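You operate a simulated robot arm through the tools that you are given. There is no shell and no other tool. Be economical: measure what you need, move in short steps, check, and stop when the job is done.

You are at the controls of a simulated robot arm. One attempt, no reset.

## Task
Press block 65 in the vacuum press at 0.6 bar.
Fine: lid shut, both latches on; leave the pump running, dial and valve as set.

It is judged by the outcome, as a careful person would: the job done as asked, and still so three seconds after it is handed in. It fails if anything else is knocked over, pushed out of place, dropped, spilled or broken. A push-on lid holds only when it is set on centred and level and pressed home; a screw cap is set on level and turned clockwise until tight.

## Robot
A 7-joint arm with a two-finger parallel gripper, fixed in place. Base frame: the origin is at the foot of the arm, x ahead of it, y to its left, z up; the work surface is at about z = 810. Readings come in mm, degrees, newtons and seconds.
With the tool pointing down near the work surface it reaches from about 300 to 700 mm from the base axis. Its first joint turns from -66.0 to 66.0 degrees. Payload 1.57 kg.
Tool frame: the origin (TCP) lies between the finger pads and is the grasp point; the fingertips stand 30 mm ahead of it; z points along the fingers, y is the line along which they close. The gripper opens to 110 mm. The fingers are 24 mm wide and 12 mm thick; the gripper's body (48 by 112 mm) begins 78 mm behind the TCP.
Orientation is that of the tool frame in the base frame, as a unit quaternion [w, x, y, z]. With the fingers straight down and closing along the base's y, the tool's x points along the base's -x, its y along +y and its z along -z.

## Interface
- The arm moves only by the tool nudge_tool. Its argument "moves" is a list of rows, each an object of numbers (a shift or turn left out is 0, a gripper value left out holds the last): "x", "y", "z": the shift along the tool's x, y, z in units of 25 mm (1.0 is 25 mm); "rx", "ry", "rz": the turn, a rotation vector about the tool's x, y, z in units of 6 degrees (1.0 is 6 degrees); "hand": the finger opening in mm, from 0 to 110. In form: [{"x": .., "y": .., "z": .., "rx": .., "ry": .., "rz": .., "hand": ..}, ...]. A call has 1 to 12 rows; each row shifts and turns the commanded pose from where the row before left it, along the tool's axes as they then stand. A call with a number of a shift or a turn outside -1 to 1 is refused whole. Rows are played at 5 a second. More than 50 mm and 8.6 degrees between two rows, or a gripper value outside its range, and nothing of the call is played. Where a pose cannot be reached the arm comes as near as it can. A force on the tool above 70 N (or 10 N above the force at the start of the call, whichever is more), or a blocked arm, ends the call early, and 0.2 s more pass. The fingers move at their own pace (about 108 mm/s each) and stop on an object; they squeeze with about 41 N. The grip force told is the motor's: it shows also when the fingers shut on nothing. Time passes only in rows, and 0.2 s behind the last, so rows that do not move let the fingers close. It gives the time, the measured TCP pose, the force on the tool (base axes), the opening and the grip force at its end, in the units of the frame above (readings bear some noise), with the torque about the TCP (base axes, N m) and any sound that the robot's microphone picked up, and new pictures: "views" is both (left out), scene, wrist or none.
- Cameras (640 x 400 px; columns grow to the right, rows downward): "scene" is fixed at [168.4, -402.9, 1410.7]; the picture's right is [0.74, -0.67, 0.00], its down [-0.35, -0.39, -0.85] and it looks along [0.57, 0.63, -0.53] (base axes); focal length 217 px, centre (320, 200). "wrist" rides on the gripper at [70, 16, -141] in the tool frame; the picture's right is [-0.23, 0.97, 0.00], its down [-0.86, -0.20, -0.48] and it looks along [-0.47, -0.11, 0.88] (tool axes); focal length 222 px, centre (320, 200). There is no depth. A picture from a camera that has moved, and an enlarged one, comes with that camera's place and axes in the base frame and with its lens. The place of the scene camera against the robot may be out by one fixed shift of up to 12 mm in any direction.
- zoom(camera, box): a new picture of the part [left, top, right, bottom] of that camera's present view, enlarged. It takes no simulated time.
- hand_in(): hands the job in; it is judged then, once.

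Go step by step. Nothing tells you positions but the pictures and the camera data: compare them with the known pose of the tool, close in by small moves and look again before you grip or let go. The budget is 120 turns and 200 pictures, counting those below and the enlarged ones. Unless the task says otherwise, let go and move clear before handing in, and close with one line.

The tools are called as a command line: name --argument value ..., lists and objects as JSON in quotes. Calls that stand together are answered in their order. nudge_tool: Moves the arm, as the interface text tells. Its arguments: {"type":"object","properties":{"moves":{"type":"array"},"views":{"type":"string","enum":["both","scene","wrist","none"]}},"required":["moves"]} The other tools are called the same way: zoom (camera, box) takes an enlarged picture of a part of a camera's view; hand_in () hands the job in.

At the start:

```text
clock: 0.0
position: [343.8, 20.0, 1325.3]
ee_rot: [0.0, 0.0, 1.0, 0.0]
force: [-0.8, -0.1, -0.5]
ft_torque: [0.02, 0.02, -0.03]
grip_width: 110.0
gripper_force: 0.0
```

scene: 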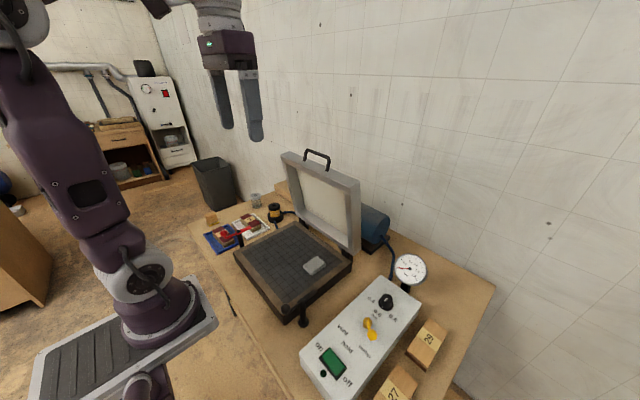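
wrist: 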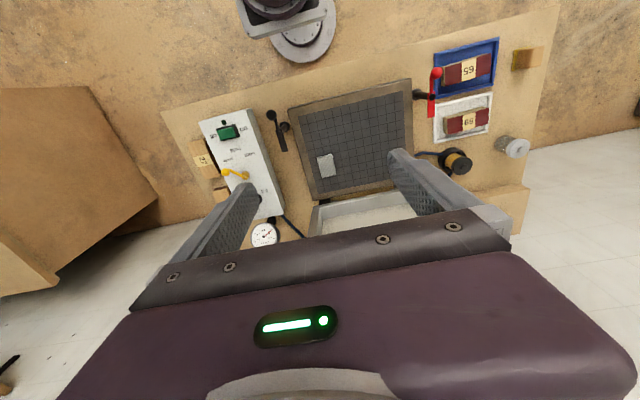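

I see a vacuum press with its lid open, a control box with switch, valve and dial, and blocks in trays (65 in the blue tray). I'll zoom in for details first.

zoom --camera "scene" --box '[190, 140, 370, 330]'

zoom --camera "scene" --box '[290, 230, 470, 400]'

zoom --camera "wrist" --box '[400, 30, 560, 190]'

zoom --camera "wrist" --box '[180, 80, 420, 250]'

```text
2.11 times, centred on (280, 235) of scene
camera zoom: at [168.4, -402.9, 1410.7], right [0.74, -0.67, 0.0], down [-0.35, -0.39, -0.85], along [0.57, 0.63, -0.53], focal length 457 px, centre (404, 126)
```

zoom: 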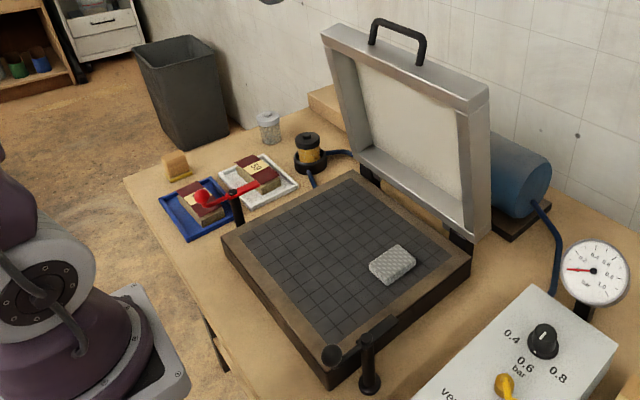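

```text
2.35 times, centred on (380, 315) of scene
camera zoom: at [168.4, -402.9, 1410.7], right [0.74, -0.67, 0.0], down [-0.35, -0.39, -0.85], along [0.57, 0.63, -0.53], focal length 511 px, centre (179, -71)
```

zoom: 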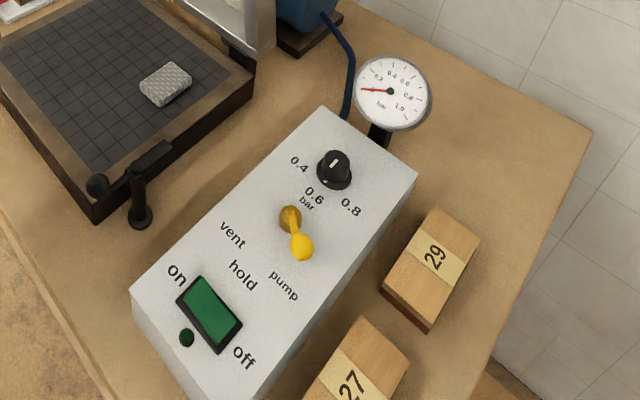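

```text
2.50 times, centred on (480, 110) of wrist
camera zoom: at [273.7, 37.6, 1464.4], right [0.23, 0.97, 0.0], down [0.86, -0.2, 0.48], along [0.47, -0.11, -0.88], focal length 555 px, centre (-80, 425)
```

zoom: 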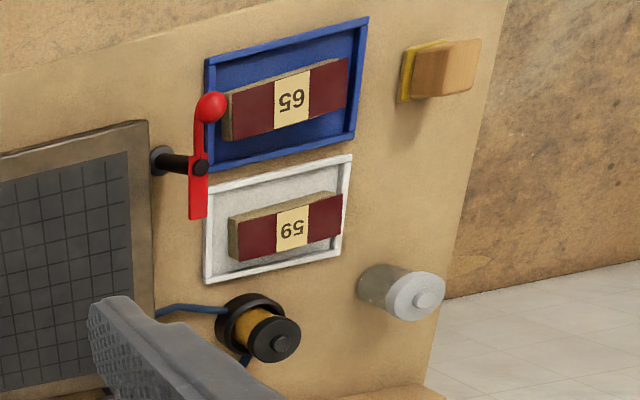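

```text
2.35 times, centred on (300, 165) of wrist
camera zoom: at [273.7, 37.6, 1464.4], right [0.23, 0.97, 0.0], down [0.86, -0.2, 0.48], along [0.47, -0.11, -0.88], focal length 523 px, centre (367, 282)
```

zoom: 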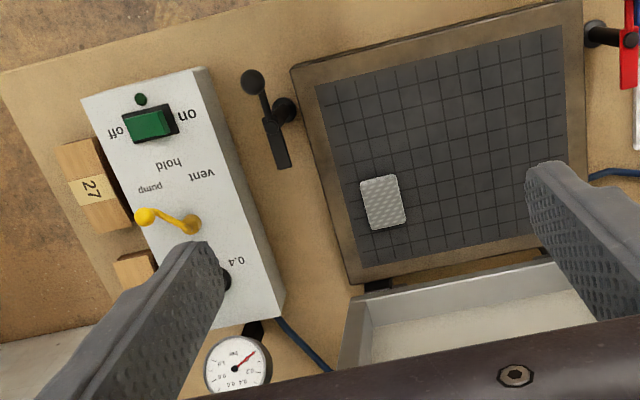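

I need to tell 65 from 59 unambiguously, and to understand the small parts, so I'm zooming in further.

zoom --camera "wrist" --box '[440, 50, 500, 90]'

zoom --camera "wrist" --box '[435, 100, 495, 140]'

zoom --camera "scene" --box '[195, 185, 305, 255]'

zoom --camera "scene" --box '[270, 240, 370, 330]'

zoom --camera "wrist" --box '[300, 140, 360, 190]'

```text
10.00 times, centred on (470, 70) of wrist
camera zoom: at [273.7, 37.6, 1464.4], right [0.23, 0.97, 0.0], down [0.86, -0.2, 0.48], along [0.47, -0.11, -0.88], focal length 2221 px, centre (-1180, 1500)
```

zoom: 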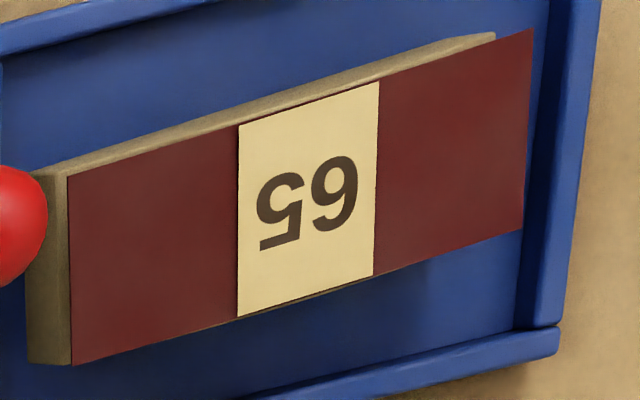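

```text
10.00 times, centred on (465, 120) of wrist
camera zoom: at [273.7, 37.6, 1464.4], right [0.23, 0.97, 0.0], down [0.86, -0.2, 0.48], along [0.47, -0.11, -0.88], focal length 2221 px, centre (-1130, 1000)
```

zoom: 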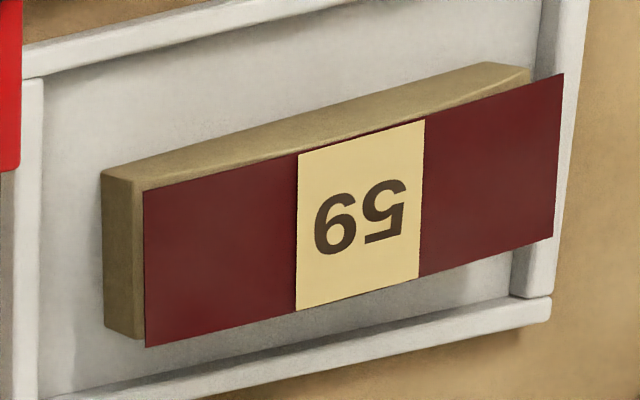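

```text
5.71 times, centred on (250, 220) of scene
camera zoom: at [168.4, -402.9, 1410.7], right [0.74, -0.67, 0.0], down [-0.35, -0.39, -0.85], along [0.57, 0.63, -0.53], focal length 1241 px, centre (720, 86)
```

zoom: 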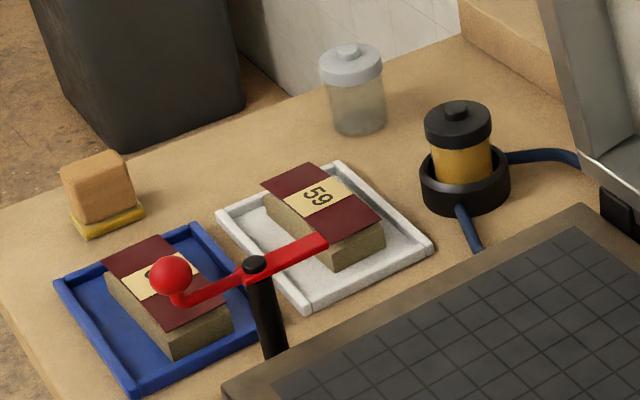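

```text
4.44 times, centred on (320, 285) of scene
camera zoom: at [168.4, -402.9, 1410.7], right [0.74, -0.67, 0.0], down [-0.35, -0.39, -0.85], along [0.57, 0.63, -0.53], focal length 965 px, centre (320, -178)
```

zoom: 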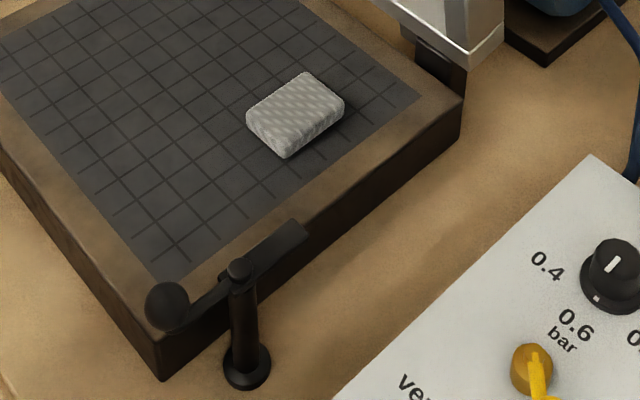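

```text
8.00 times, centred on (330, 165) of wrist
camera zoom: at [273.7, 37.6, 1464.4], right [0.23, 0.97, 0.0], down [0.86, -0.2, 0.48], along [0.47, -0.11, -0.88], focal length 1777 px, centre (240, 480)
```

zoom: 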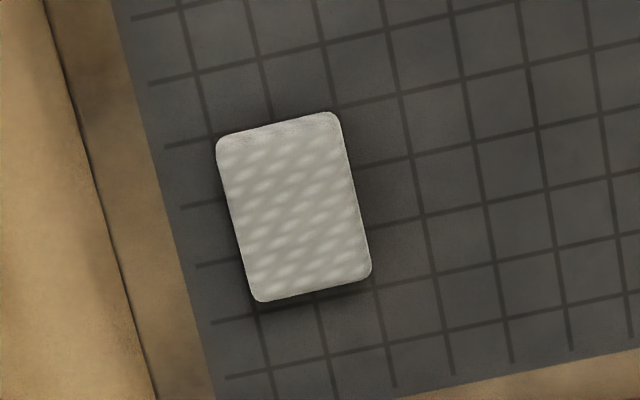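

Block 65 is in the blue tray at roughly (337, 377), long axis along y; the press platen is around (435, 80), and the controls around (475, -220). I move over block 65 and turn the gripper to close across its width.

nudge_tool --moves '[{"y": 1, "z": 0.8}, {"y": 1, "z": 0.8}, {"y": 1, "z": 0.8}, {"y": 1, "z": 0.8}, {"y": 1, "z": 0.8}, {"y": 1, "z": 0.8}, {"y": 1, "z": 0.8}, {"y": 1, "z": 0.8}, {"y": 1, "z": 0.8}, {"y": 1, "z": 0.8}, {"y": 1, "z": 0.8}, {"y": 1, "z": 0.8}]' --views "none"

nudge_tool --moves '[{"rz": -1}, {"rz": -1}, {"rz": -1}, {"rz": -1}, {"rz": -1}, {"rz": -1}, {"rz": -1}, {"rz": -1}, {"rz": -1}, {"rz": -1}, {"rz": -1}, {"rz": -1}]' --views "none"

nudge_tool --moves '[{"rz": -1}, {"rz": -1}, {"rz": -1}, {"x": -1}, {"x": -1}, {"x": -0.28}]'

```text
clock: 2.6
position: [343.4, 320.5, 1086.2]
ee_rot: [0.0, 0.0, 1.0, 0.0]
force: [-0.2, -0.1, 0.1]
ft_torque: [0.04, 0.01, 0.05]
grip_width: 109.7
gripper_force: 0.0
```

```text
clock: 5.2
position: [343.7, 320.2, 1085.6]
ee_rot: [-0.001, -0.588, 0.809, 0.0]
force: [-0.1, -0.3, 0.1]
ft_torque: [-0.01, 0.0, 0.01]
grip_width: 109.8
gripper_force: 0.0
```

```text
clock: 6.6
position: [346.2, 376.2, 1083.5]
ee_rot: [0.0, 0.707, -0.707, 0.001]
force: [-0.9, 0.3, 0.6]
ft_torque: [-0.03, 0.03, 0.03]
grip_width: 110.0
gripper_force: 0.0
camera wrist: at [329.0, 307.0, 1223.1], right [-0.97, 0.23, 0.0], down [0.2, 0.86, 0.48], along [0.11, 0.47, -0.88], focal length 222 px, centre (320, 200)
```

scene: 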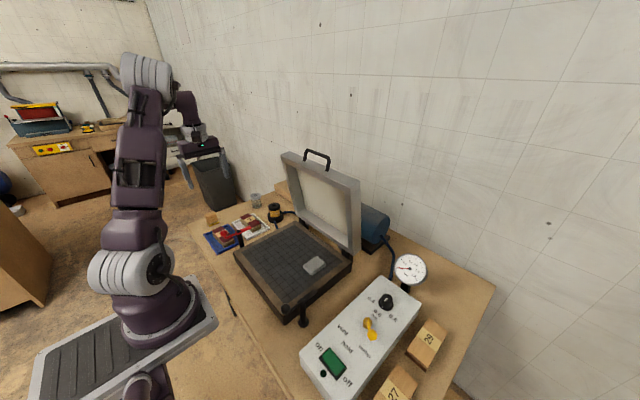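
wrist: 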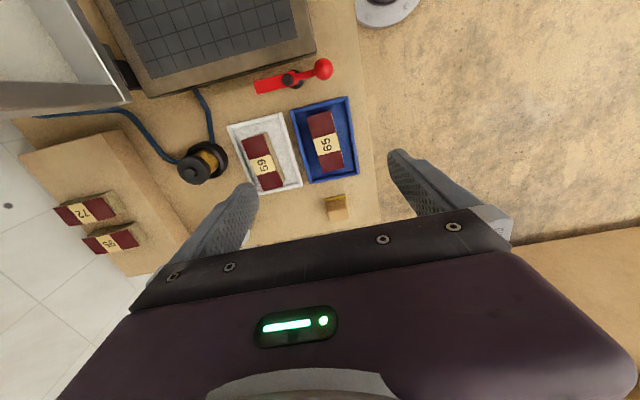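

Block 65 is confirmed in the blue tray, nearly under the tool. I zoom for its outline and inspect the trap jar and the latch.

zoom --camera "wrist" --box '[220, 80, 364, 200]'

zoom --camera "wrist" --box '[20, 40, 340, 240]'

```text
3.33 times, centred on (292, 140) of wrist
camera zoom: at [329.0, 307.0, 1223.1], right [-0.97, 0.23, 0.0], down [0.2, 0.86, 0.48], along [0.11, 0.47, -0.88], focal length 740 px, centre (413, 400)
```

zoom: 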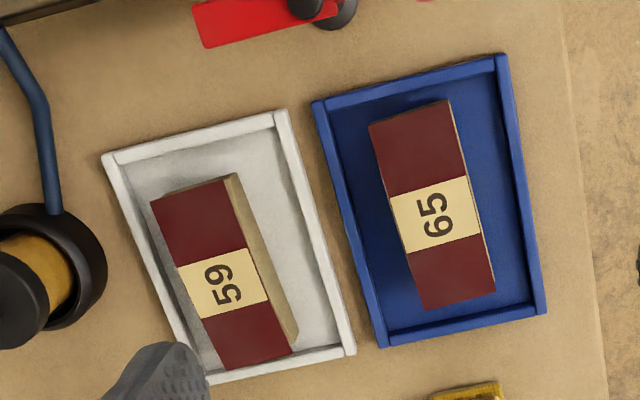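

```text
2.00 times, centred on (180, 140) of wrist
camera zoom: at [329.0, 307.0, 1223.1], right [-0.97, 0.23, 0.0], down [0.2, 0.86, 0.48], along [0.11, 0.47, -0.88], focal length 444 px, centre (600, 320)
```

zoom: 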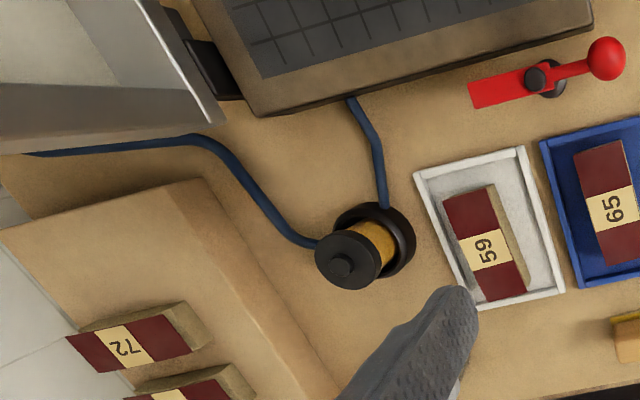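

Block 65's top is about 98 × 40 mm centred near (340, 403), turned about 3°. I come lower over it with fingers partly closed for a second look.

nudge_tool --moves '[{"x": -0.5, "y": 0.24, "z": 0.6, "rz": -0.6, "hand": 64}, {"x": -0.5, "z": 1}, {"z": 1}, {"z": 1}, {"z": 1}, {"z": 1}]'

```text
clock: 8.0
position: [338.7, 401.6, 945.7]
ee_rot: [0.0, 0.729, -0.685, -0.001]
force: [0.2, 0.8, -0.4]
ft_torque: [-0.03, 0.03, -0.01]
grip_width: 63.9
gripper_force: 0.0
camera wrist: at [324.6, 331.9, 1084.5], right [-0.99, 0.17, 0.0], down [0.15, 0.87, 0.48], along [0.08, 0.47, -0.88], focal length 222 px, centre (320, 200)
```

scene: 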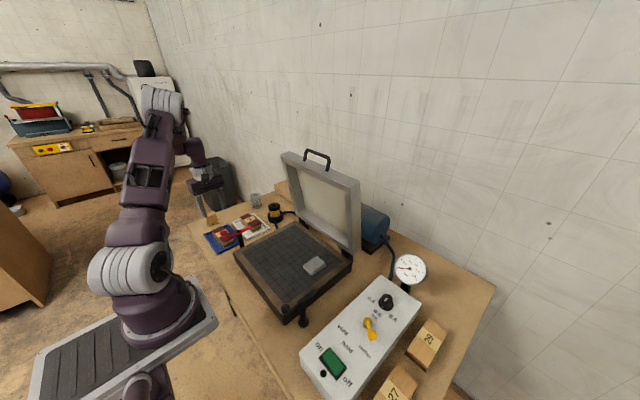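
wrist: 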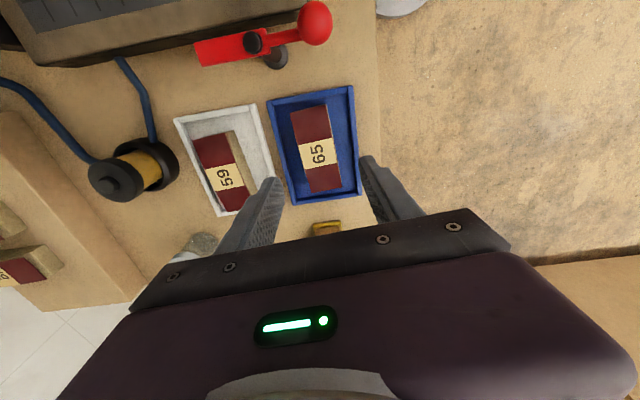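

zoom --camera "wrist" --box '[240, 80, 400, 240]'

zoom --camera "scene" --box '[180, 150, 290, 260]'

```text
2.50 times, centred on (320, 160) of wrist
camera zoom: at [324.6, 331.9, 1084.5], right [-0.99, 0.17, 0.0], down [0.15, 0.87, 0.48], along [0.08, 0.47, -0.88], focal length 555 px, centre (320, 300)
```

zoom: 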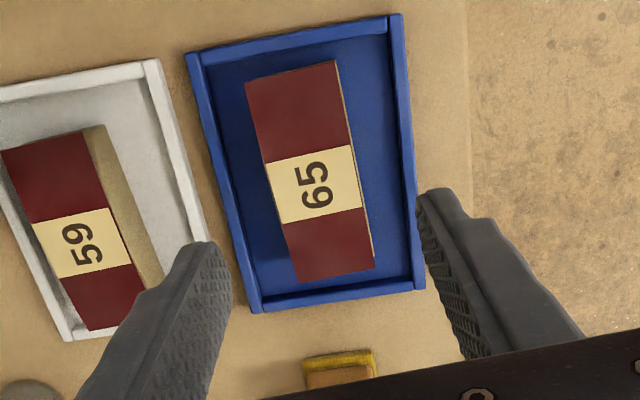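

```text
3.64 times, centred on (235, 205) of scene
camera zoom: at [168.4, -402.9, 1410.7], right [0.74, -0.67, 0.0], down [-0.35, -0.39, -0.85], along [0.57, 0.63, -0.53], focal length 790 px, centre (629, 182)
```

zoom: 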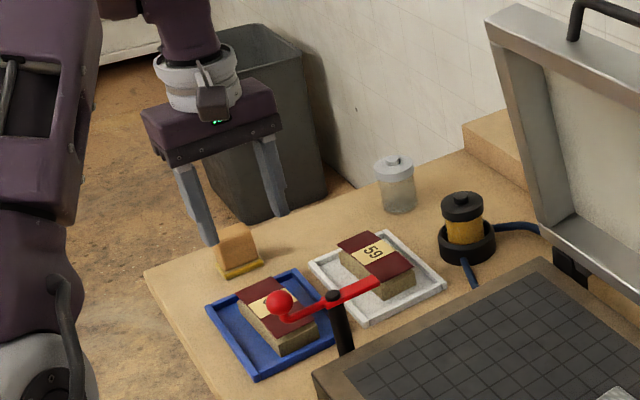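

Gripper is centred over block 65 to within a few mm (block ~ (338, 398)). I narrow the opening and descend to just above the block's top to check.

nudge_tool --moves '[{"x": 0.14, "z": 0.8, "hand": 56}, {"z": 1}, {"z": 0.7}]'

zoom --camera "scene" --box '[190, 170, 270, 260]'

zoom --camera "wrist" --box '[240, 60, 400, 240]'

```text
clock: 8.8
position: [336.5, 401.1, 882.7]
ee_rot: [-0.001, 0.729, -0.684, 0.0]
force: [-0.5, -0.6, -0.1]
ft_torque: [0.0, -0.01, 0.0]
grip_width: 56.0
gripper_force: 0.0
camera wrist: at [323.8, 330.3, 1021.2], right [-0.99, 0.17, 0.0], down [0.15, 0.87, 0.48], along [0.08, 0.47, -0.88], focal length 222 px, centre (320, 200)
```

scene: 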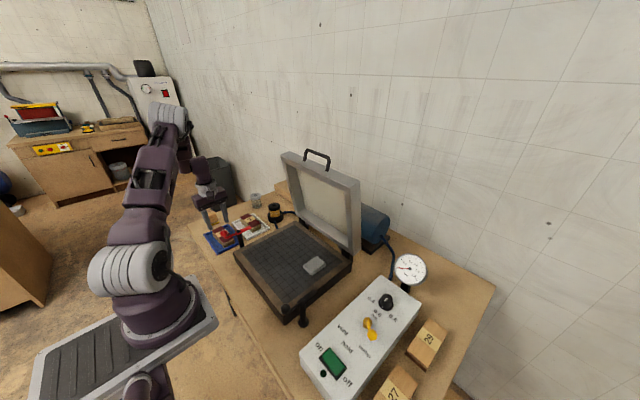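
wrist: 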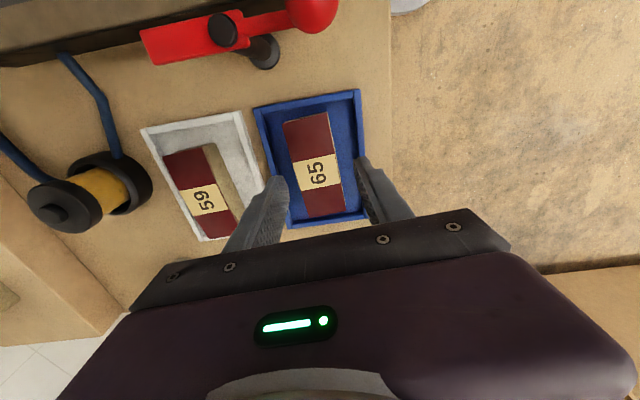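

```text
4.44 times, centred on (230, 215) of scene
camera zoom: at [168.4, -402.9, 1410.7], right [0.74, -0.67, 0.0], down [-0.35, -0.39, -0.85], along [0.57, 0.63, -0.53], focal length 965 px, centre (720, 133)
```

zoom: 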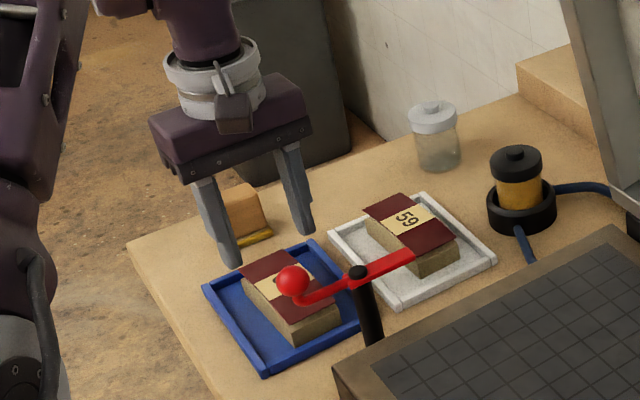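

```text
2.22 times, centred on (320, 150) of wrist
camera zoom: at [323.8, 330.3, 1021.2], right [-0.99, 0.17, 0.0], down [0.15, 0.87, 0.48], along [0.08, 0.47, -0.88], focal length 494 px, centre (320, 311)
```

zoom: 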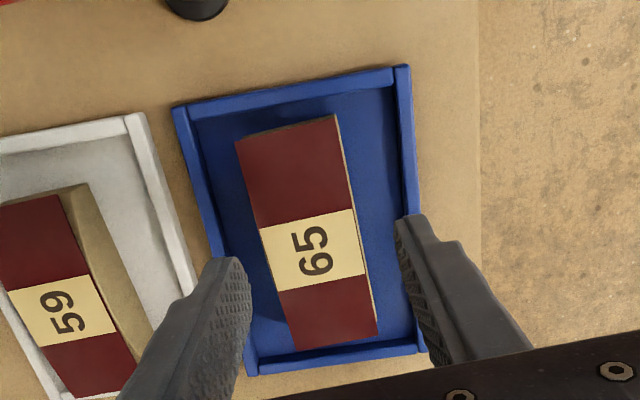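

The fingers straddle the block evenly. I descend 32 mm and close.

nudge_tool --moves '[{"y": -0.08, "z": 0.4}, {"z": 0.4}, {"z": 0.4}]'

zoom --camera "wrist" --box '[240, 60, 400, 240]'

zoom --camera "scene" --box '[190, 180, 270, 260]'

```text
clock: 9.6
position: [339.4, 400.3, 852.3]
ee_rot: [0.0, 0.729, -0.684, 0.0]
force: [0.0, 0.4, -0.9]
ft_torque: [-0.03, 0.02, 0.02]
grip_width: 56.0
gripper_force: 0.0
camera wrist: at [327.3, 329.6, 991.8], right [-0.99, 0.17, 0.0], down [0.15, 0.87, 0.48], along [0.08, 0.47, -0.88], focal length 222 px, centre (320, 200)
```

scene: 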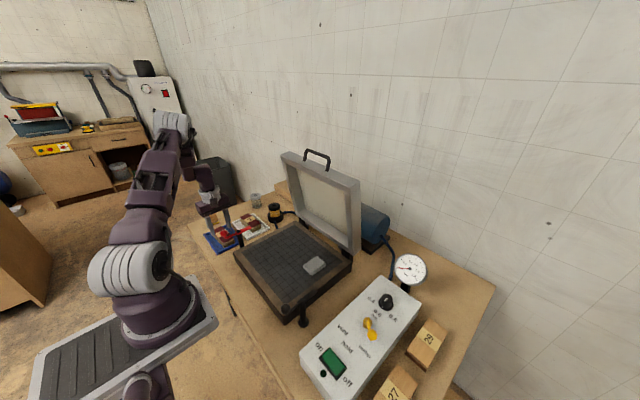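
wrist: 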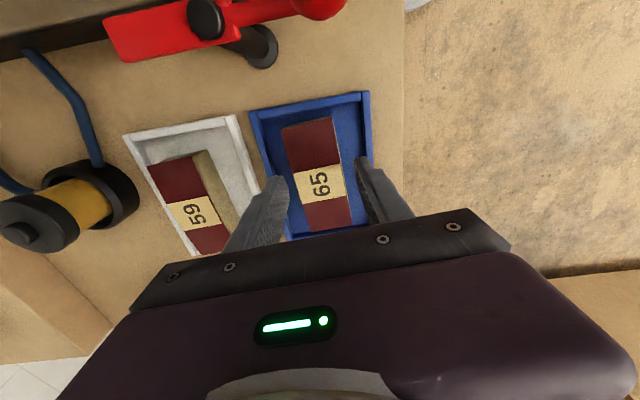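

```text
2.22 times, centred on (320, 150) of wrist
camera zoom: at [327.3, 329.6, 991.8], right [-0.99, 0.17, 0.0], down [0.15, 0.87, 0.48], along [0.08, 0.47, -0.88], focal length 494 px, centre (320, 311)
```

zoom: 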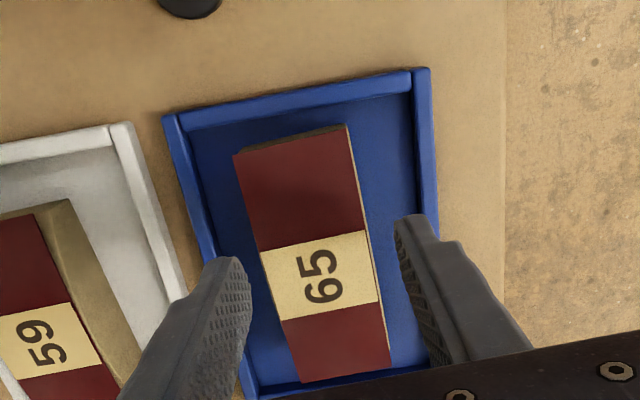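

```text
5.00 times, centred on (230, 220) of scene
camera zoom: at [168.4, -402.9, 1410.7], right [0.74, -0.67, 0.0], down [-0.35, -0.39, -0.85], along [0.57, 0.63, -0.53], focal length 1086 px, centre (770, 100)
```

zoom: 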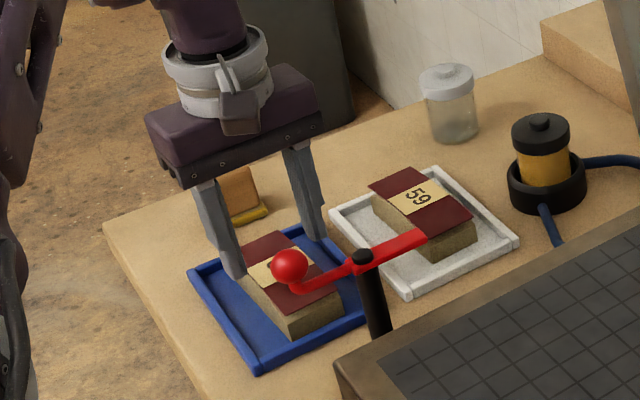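

The block looks about 22 mm thick, so I lower another 4 mm and close the fingers.

nudge_tool --moves '[{"z": 0.16}, {"hand": 44}, {"hand": 36}, {"hand": 30}, {}, {}]'

zoom --camera "wrist" --box '[240, 60, 400, 240]'

zoom --camera "scene" --box '[190, 180, 270, 260]'

```text
clock: 11.0
position: [339.8, 401.0, 847.5]
ee_rot: [0.0, 0.728, -0.685, 0.0]
force: [-0.4, 0.2, 0.3]
ft_torque: [0.02, 0.0, 0.01]
grip_width: 30.4
gripper_force: 0.1
camera wrist: at [326.7, 330.4, 987.6], right [-0.99, 0.17, 0.0], down [0.15, 0.87, 0.48], along [0.08, 0.47, -0.88], focal length 222 px, centre (320, 200)
```

scene: 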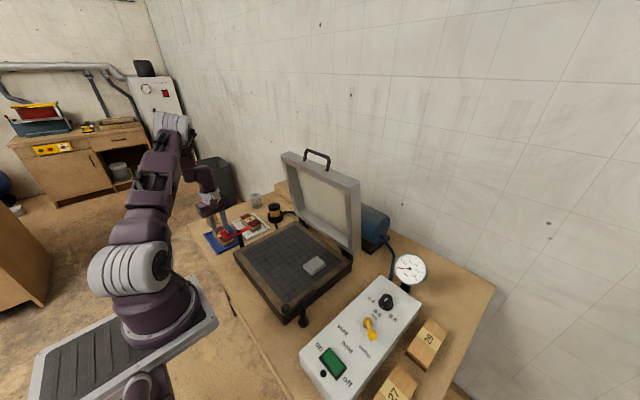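
wrist: 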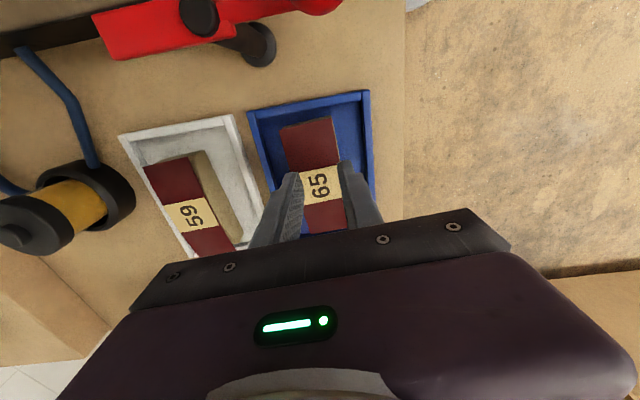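

```text
2.22 times, centred on (320, 150) of wrist
camera zoom: at [326.7, 330.4, 987.6], right [-0.99, 0.17, 0.0], down [0.15, 0.87, 0.48], along [0.08, 0.47, -0.88], focal length 494 px, centre (320, 311)
```

zoom: 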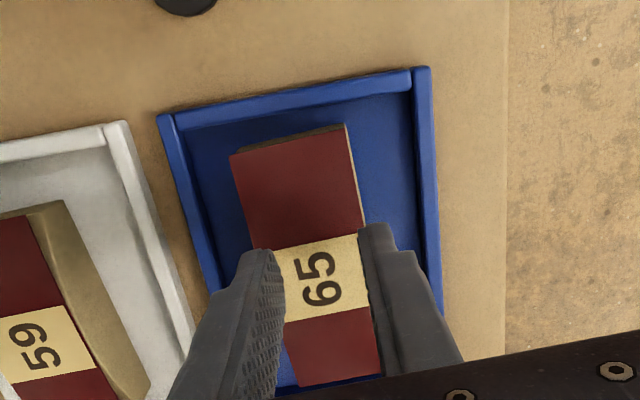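

```text
5.00 times, centred on (230, 220) of scene
camera zoom: at [168.4, -402.9, 1410.7], right [0.74, -0.67, 0.0], down [-0.35, -0.39, -0.85], along [0.57, 0.63, -0.53], focal length 1086 px, centre (770, 100)
```

zoom: 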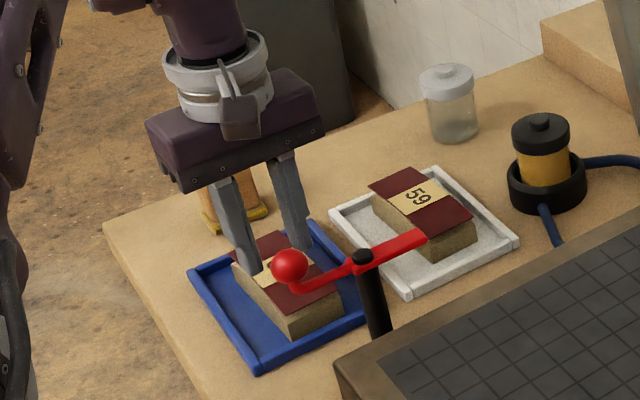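

At 30 mm the fingers are just touching; I squeeze further.

nudge_tool --moves '[{"hand": 22}, {"hand": 15}, {}, {}]' --views "wrist"

zoom --camera "wrist" --box '[240, 60, 400, 240]'

```text
clock: 12.0
position: [339.3, 399.5, 848.7]
ee_rot: [0.0, 0.73, -0.684, -0.001]
force: [-0.3, -0.3, 0.1]
ft_torque: [0.01, 0.03, -0.01]
grip_width: 15.0
gripper_force: 0.0
camera wrist: at [326.7, 330.4, 987.6], right [-0.99, 0.17, 0.0], down [0.15, 0.87, 0.48], along [0.08, 0.47, -0.88], focal length 222 px, centre (320, 200)
```

wrist: 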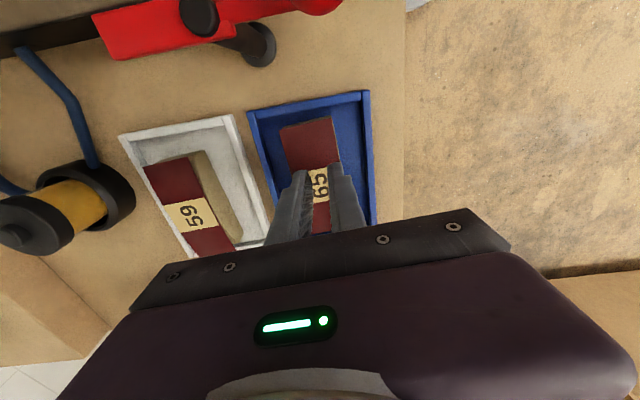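

```text
2.22 times, centred on (320, 150) of wrist
camera zoom: at [326.7, 330.4, 987.6], right [-0.99, 0.17, 0.0], down [0.15, 0.87, 0.48], along [0.08, 0.47, -0.88], focal length 494 px, centre (320, 311)
```

zoom: 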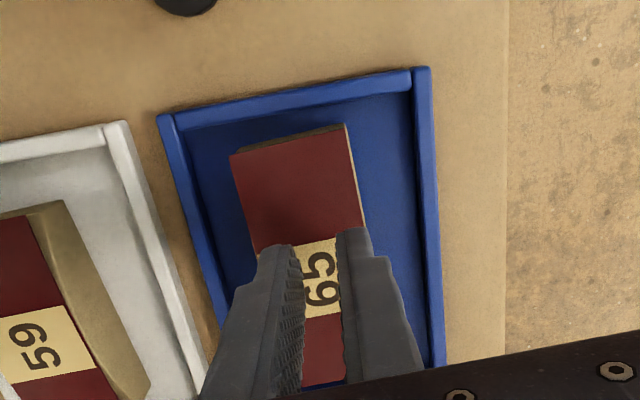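

The fingers passed above the block: triangulating several views gives its top at z ≈ 813 and centre ≈ (341, 409). I open again, shift, and go lower with care.

nudge_tool --moves '[{"z": -0.4, "hand": 30}, {"x": -0.34, "y": -0.06, "hand": 58}, {"hand": 58}, {"z": 0.5}, {"z": 0.5}]'

zoom --camera "wrist" --box '[240, 60, 400, 240]'

zoom --camera "scene" --box '[190, 180, 270, 260]'

```text
clock: 13.2
position: [340.2, 408.7, 832.6]
ee_rot: [0.0, 0.729, -0.685, 0.0]
force: [-0.1, 1.0, 0.2]
ft_torque: [0.0, -0.03, -0.01]
grip_width: 58.1
gripper_force: 0.1
camera wrist: at [328.2, 338.3, 972.7], right [-0.99, 0.17, 0.0], down [0.15, 0.87, 0.48], along [0.08, 0.47, -0.88], focal length 222 px, centre (320, 200)
```

scene: 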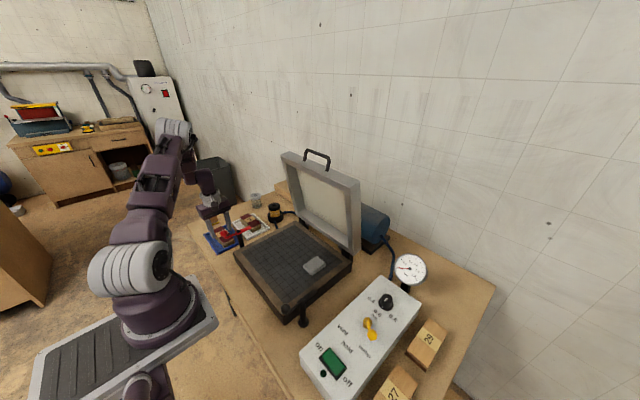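
wrist: 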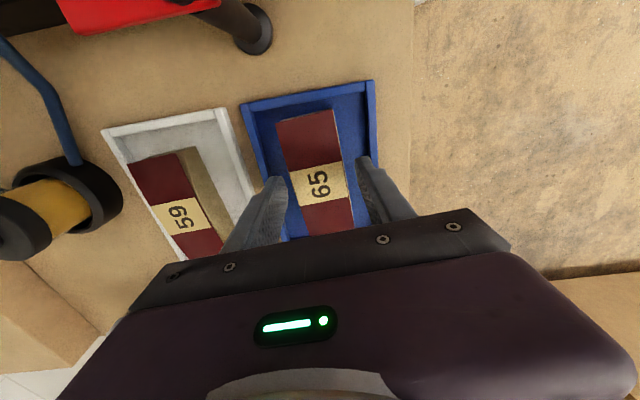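

```text
2.22 times, centred on (320, 150) of wrist
camera zoom: at [328.2, 338.3, 972.7], right [-0.99, 0.17, 0.0], down [0.15, 0.87, 0.48], along [0.08, 0.47, -0.88], focal length 494 px, centre (320, 311)
```

zoom: 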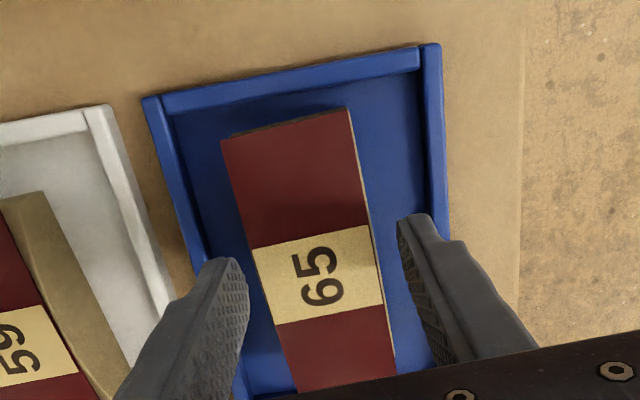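

```text
5.00 times, centred on (230, 220) of scene
camera zoom: at [168.4, -402.9, 1410.7], right [0.74, -0.67, 0.0], down [-0.35, -0.39, -0.85], along [0.57, 0.63, -0.53], focal length 1086 px, centre (770, 100)
```

zoom: 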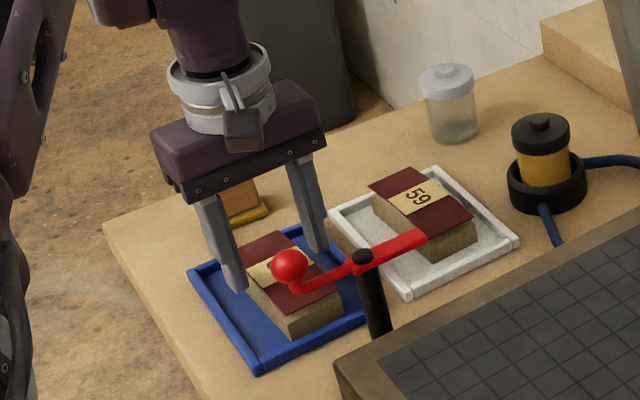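

Now aligned; I shift 3 mm in +x, lower 6 mm and close, watching for contact.

nudge_tool --moves '[{"y": -0.12, "z": 0.12}, {"z": 0.12}, {"hand": 48}, {"hand": 42}, {"hand": 36}, {"hand": 30}, {}]'

zoom --camera "wrist" --box '[240, 60, 400, 240]'

zoom --camera "scene" --box '[190, 180, 270, 260]'

```text
clock: 14.8
position: [343.1, 408.4, 827.0]
ee_rot: [0.0, 0.729, -0.684, 0.0]
force: [-0.2, 0.4, 0.8]
ft_torque: [0.03, 0.01, 0.05]
grip_width: 29.8
gripper_force: 0.1
camera wrist: at [330.7, 338.0, 966.5], right [-0.99, 0.17, 0.0], down [0.15, 0.87, 0.48], along [0.08, 0.47, -0.88], focal length 222 px, centre (320, 200)
```

scene: 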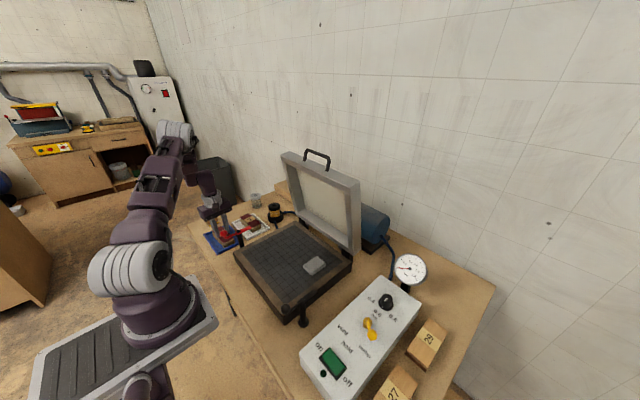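
wrist: 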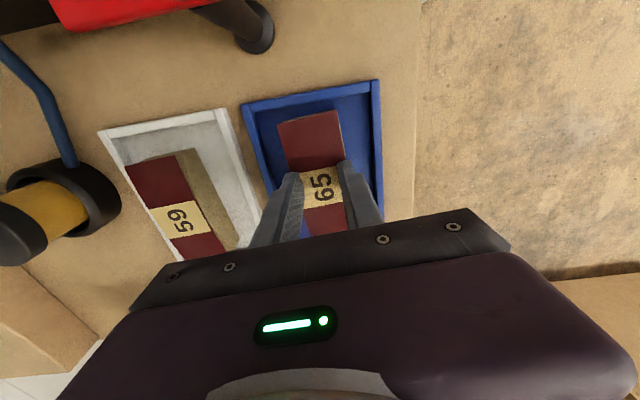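

```text
2.22 times, centred on (320, 150) of wrist
camera zoom: at [330.7, 338.0, 966.5], right [-0.99, 0.17, 0.0], down [0.15, 0.87, 0.48], along [0.08, 0.47, -0.88], focal length 494 px, centre (320, 311)
```

zoom: 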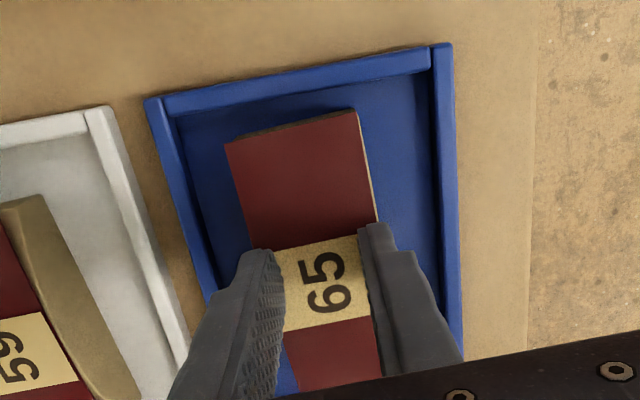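

```text
5.00 times, centred on (230, 220) of scene
camera zoom: at [168.4, -402.9, 1410.7], right [0.74, -0.67, 0.0], down [-0.35, -0.39, -0.85], along [0.57, 0.63, -0.53], focal length 1086 px, centre (770, 100)
```

zoom: 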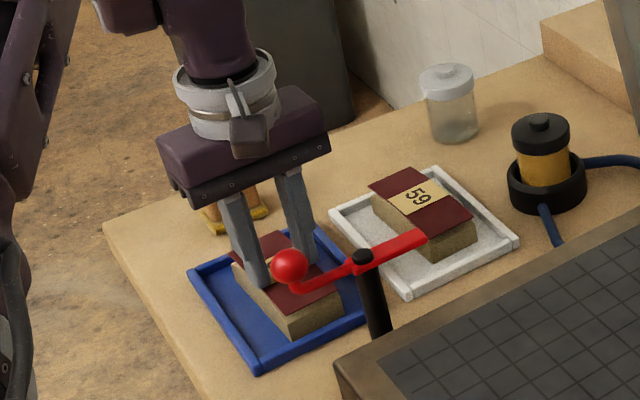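

Fingertips at z ≈ 797 are still just at the block top; a cross-check with the scene camera puts the top near 795 and y ≈ 416. I raise slightly, open, correct and descend in small steps.

nudge_tool --moves '[{"z": -0.4, "hand": 40}, {"x": -0.28, "hand": 62}, {"hand": 62}, {"z": 0.4}, {"z": 0.4}, {"z": 0.3}]'

zoom --camera "wrist" --box '[240, 60, 400, 240]'

zoom --camera "scene" --box '[190, 180, 270, 260]'

```text
clock: 16.2
position: [342.8, 415.9, 809.5]
ee_rot: [-0.001, 0.729, -0.685, 0.0]
force: [0.2, -1.2, -0.2]
ft_torque: [0.0, -0.02, 0.0]
grip_width: 61.7
gripper_force: 0.1
camera wrist: at [330.5, 345.1, 949.3], right [-0.99, 0.17, 0.0], down [0.15, 0.87, 0.48], along [0.08, 0.47, -0.88], focal length 222 px, centre (320, 200)
```

scene: 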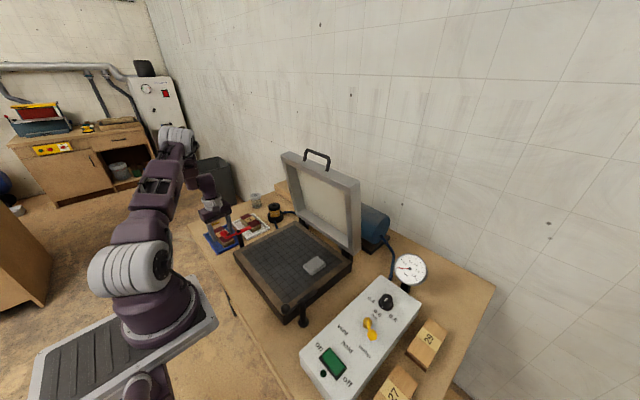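
wrist: 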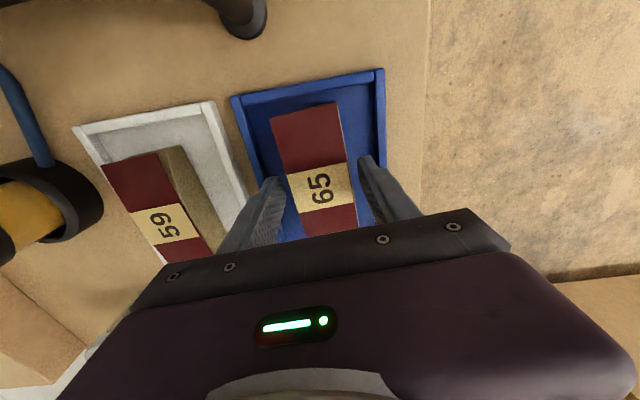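

```text
2.22 times, centred on (320, 150) of wrist
camera zoom: at [330.5, 345.1, 949.3], right [-0.99, 0.17, 0.0], down [0.15, 0.87, 0.48], along [0.08, 0.47, -0.88], focal length 494 px, centre (320, 311)
```

zoom: 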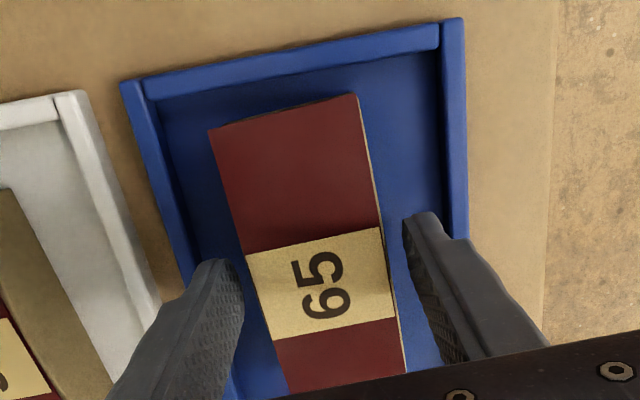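

```text
5.00 times, centred on (230, 220) of scene
camera zoom: at [168.4, -402.9, 1410.7], right [0.74, -0.67, 0.0], down [-0.35, -0.39, -0.85], along [0.57, 0.63, -0.53], focal length 1086 px, centre (770, 100)
```

zoom: 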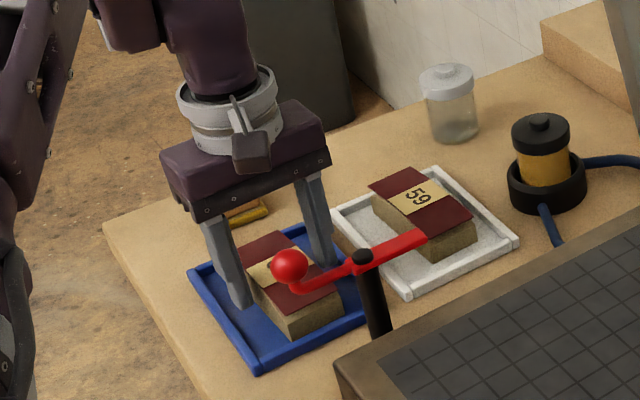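

Fingertips are now near z 780, either side of the block. I close gradually and see whether they meet the block.

nudge_tool --moves '[{"y": -0.07, "hand": 52}, {"hand": 46}, {"hand": 42}, {"hand": 38}, {"hand": 36}, {}]' --views "wrist"

zoom --camera "wrist" --box '[240, 60, 400, 240]'

```text
clock: 17.6
position: [344.7, 414.7, 810.0]
ee_rot: [-0.001, 0.729, -0.684, 0.0]
force: [-0.4, -0.2, 0.4]
ft_torque: [0.01, 0.01, 0.0]
grip_width: 47.2
gripper_force: 41.2
camera wrist: at [332.2, 344.8, 948.8], right [-0.99, 0.17, 0.0], down [0.15, 0.87, 0.48], along [0.08, 0.47, -0.88], focal length 222 px, centre (320, 200)
```

wrist: 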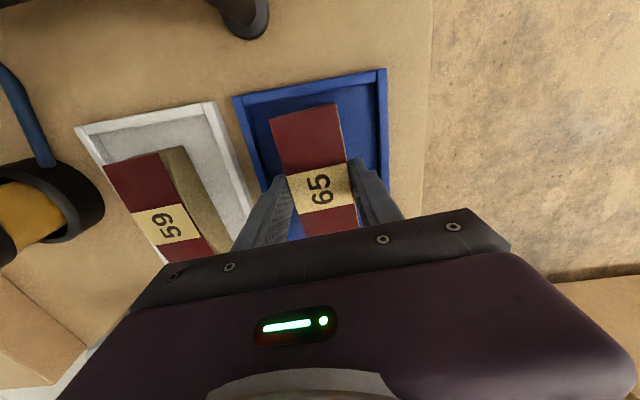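

```text
2.22 times, centred on (320, 150) of wrist
camera zoom: at [332.2, 344.8, 948.8], right [-0.99, 0.17, 0.0], down [0.15, 0.87, 0.48], along [0.08, 0.47, -0.88], focal length 494 px, centre (320, 311)
```

zoom: 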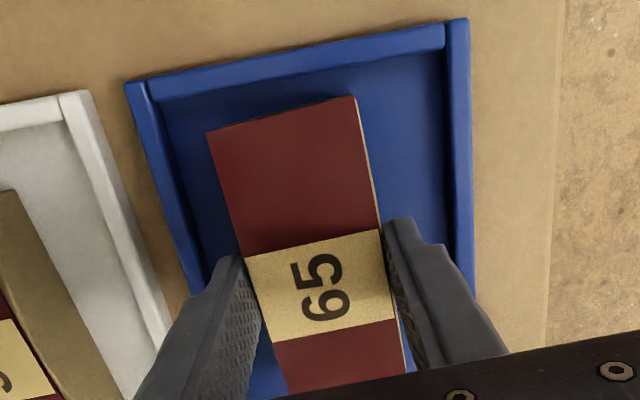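

Gripped: the opening stopped at 47 mm with 41 N. I lift slowly and check that the veneer stays on.

nudge_tool --moves '[{"z": -0.3}, {"z": -0.5}, {"z": -0.8}, {"z": -1}, {"z": -1}, {"z": -1}, {"z": -1}, {"z": -0.8}]'

zoom --camera "scene" --box '[180, 140, 290, 250]'

zoom --camera "wrist" --box '[240, 60, 400, 240]'

```text
clock: 19.4
position: [344.5, 415.7, 971.3]
ee_rot: [0.0, 0.729, -0.685, 0.0]
force: [0.1, 0.2, -1.0]
ft_torque: [-0.04, -0.01, -0.01]
grip_width: 35.9
gripper_force: 0.1
camera wrist: at [331.6, 345.3, 1111.0], right [-0.99, 0.17, 0.0], down [0.15, 0.87, 0.48], along [0.08, 0.47, -0.88], focal length 222 px, centre (320, 200)
```

scene: 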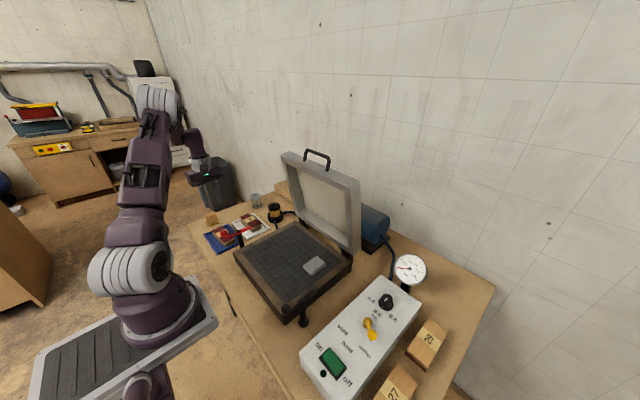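
wrist: 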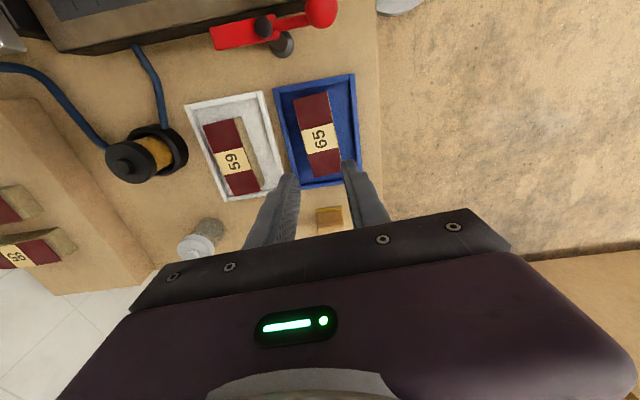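

```text
3.64 times, centred on (235, 195) of scene
camera zoom: at [168.4, -402.9, 1410.7], right [0.74, -0.67, 0.0], down [-0.35, -0.39, -0.85], along [0.57, 0.63, -0.53], focal length 790 px, centre (629, 218)
```

zoom: 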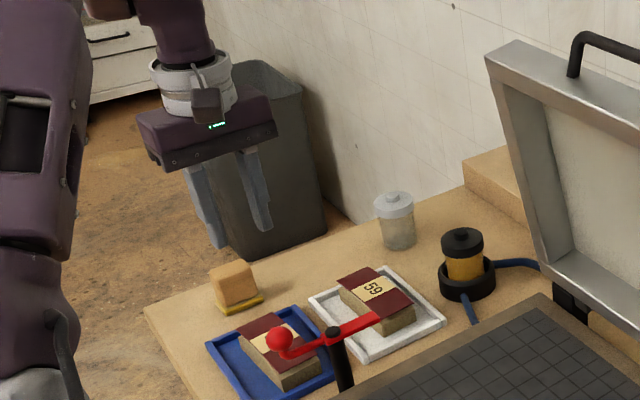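

```text
2.22 times, centred on (320, 150) of wrist
camera zoom: at [331.6, 345.3, 1111.0], right [-0.99, 0.17, 0.0], down [0.15, 0.87, 0.48], along [0.08, 0.47, -0.88], focal length 494 px, centre (320, 311)
```

zoom: 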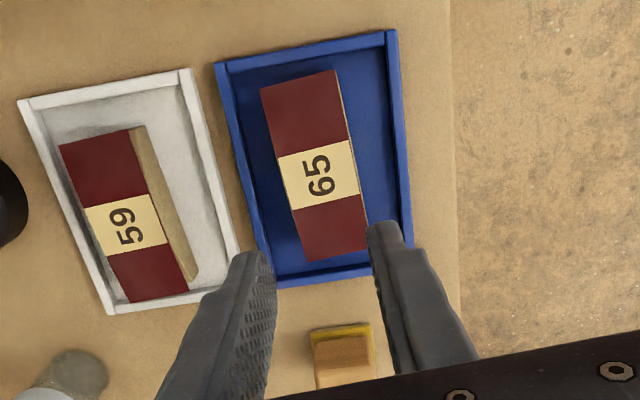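

The grip was too shallow and the fingers slipped off; the block is still in its tray, veneer in place. I redo it about 12 mm deeper.

nudge_tool --moves '[{"hand": 60}, {"z": 1}, {"z": 1}, {"z": 1}, {"z": 1}, {"z": 1}, {"x": -0.05, "z": 0.8}, {"z": 0.5}]'

zoom --camera "wrist" --box '[240, 60, 400, 240]'

zoom --camera "scene" --box '[190, 180, 270, 260]'

```text
clock: 21.2
position: [344.3, 416.8, 810.9]
ee_rot: [0.0, 0.729, -0.685, -0.001]
force: [0.3, -0.2, 0.7]
ft_torque: [-0.01, -0.01, 0.01]
grip_width: 60.1
gripper_force: 0.1
camera wrist: at [332.4, 346.2, 951.1], right [-0.99, 0.17, 0.0], down [0.15, 0.87, 0.48], along [0.08, 0.47, -0.88], focal length 222 px, centre (320, 200)
```

scene: 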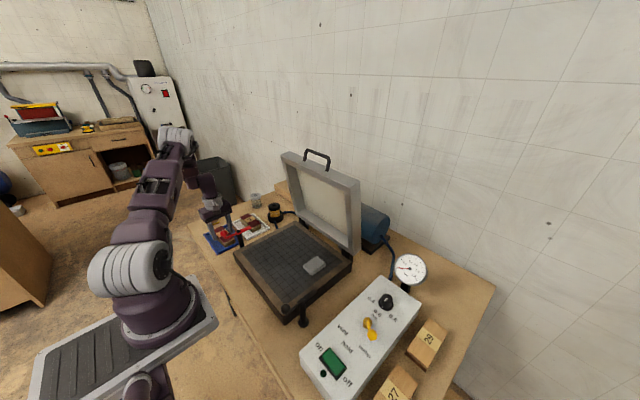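
wrist: 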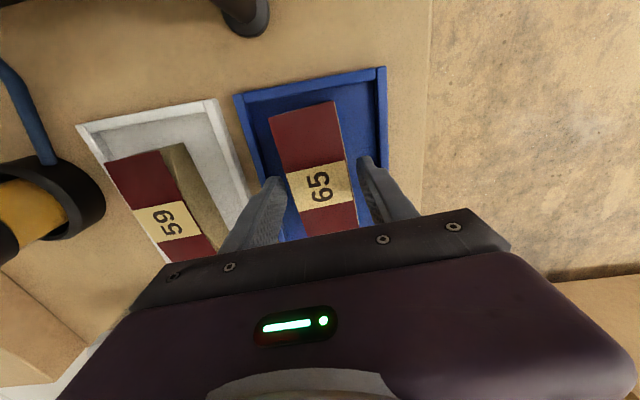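

```text
2.22 times, centred on (320, 150) of wrist
camera zoom: at [332.4, 346.2, 951.1], right [-0.99, 0.17, 0.0], down [0.15, 0.87, 0.48], along [0.08, 0.47, -0.88], focal length 494 px, centre (320, 311)
```

zoom: 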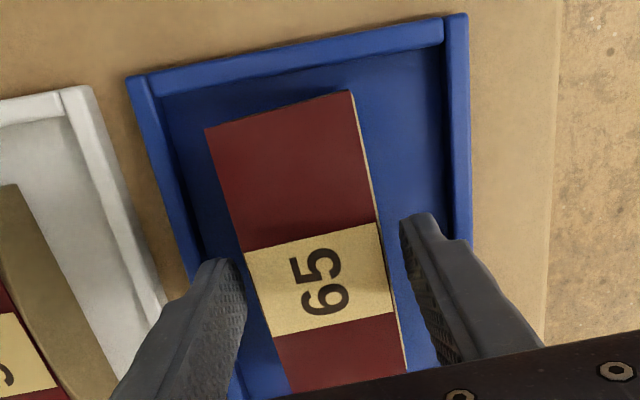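

```text
5.00 times, centred on (230, 220) of scene
camera zoom: at [168.4, -402.9, 1410.7], right [0.74, -0.67, 0.0], down [-0.35, -0.39, -0.85], along [0.57, 0.63, -0.53], focal length 1086 px, centre (770, 100)
```

zoom: 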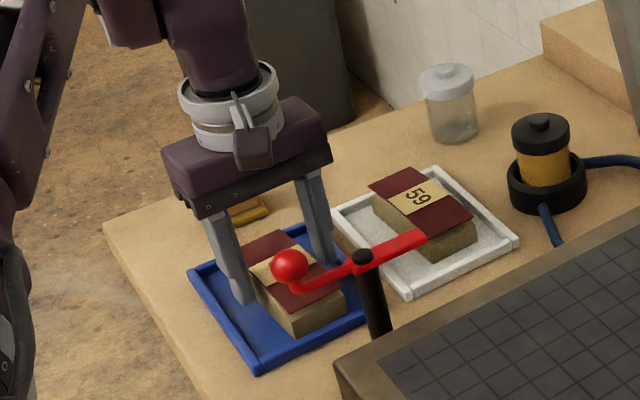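

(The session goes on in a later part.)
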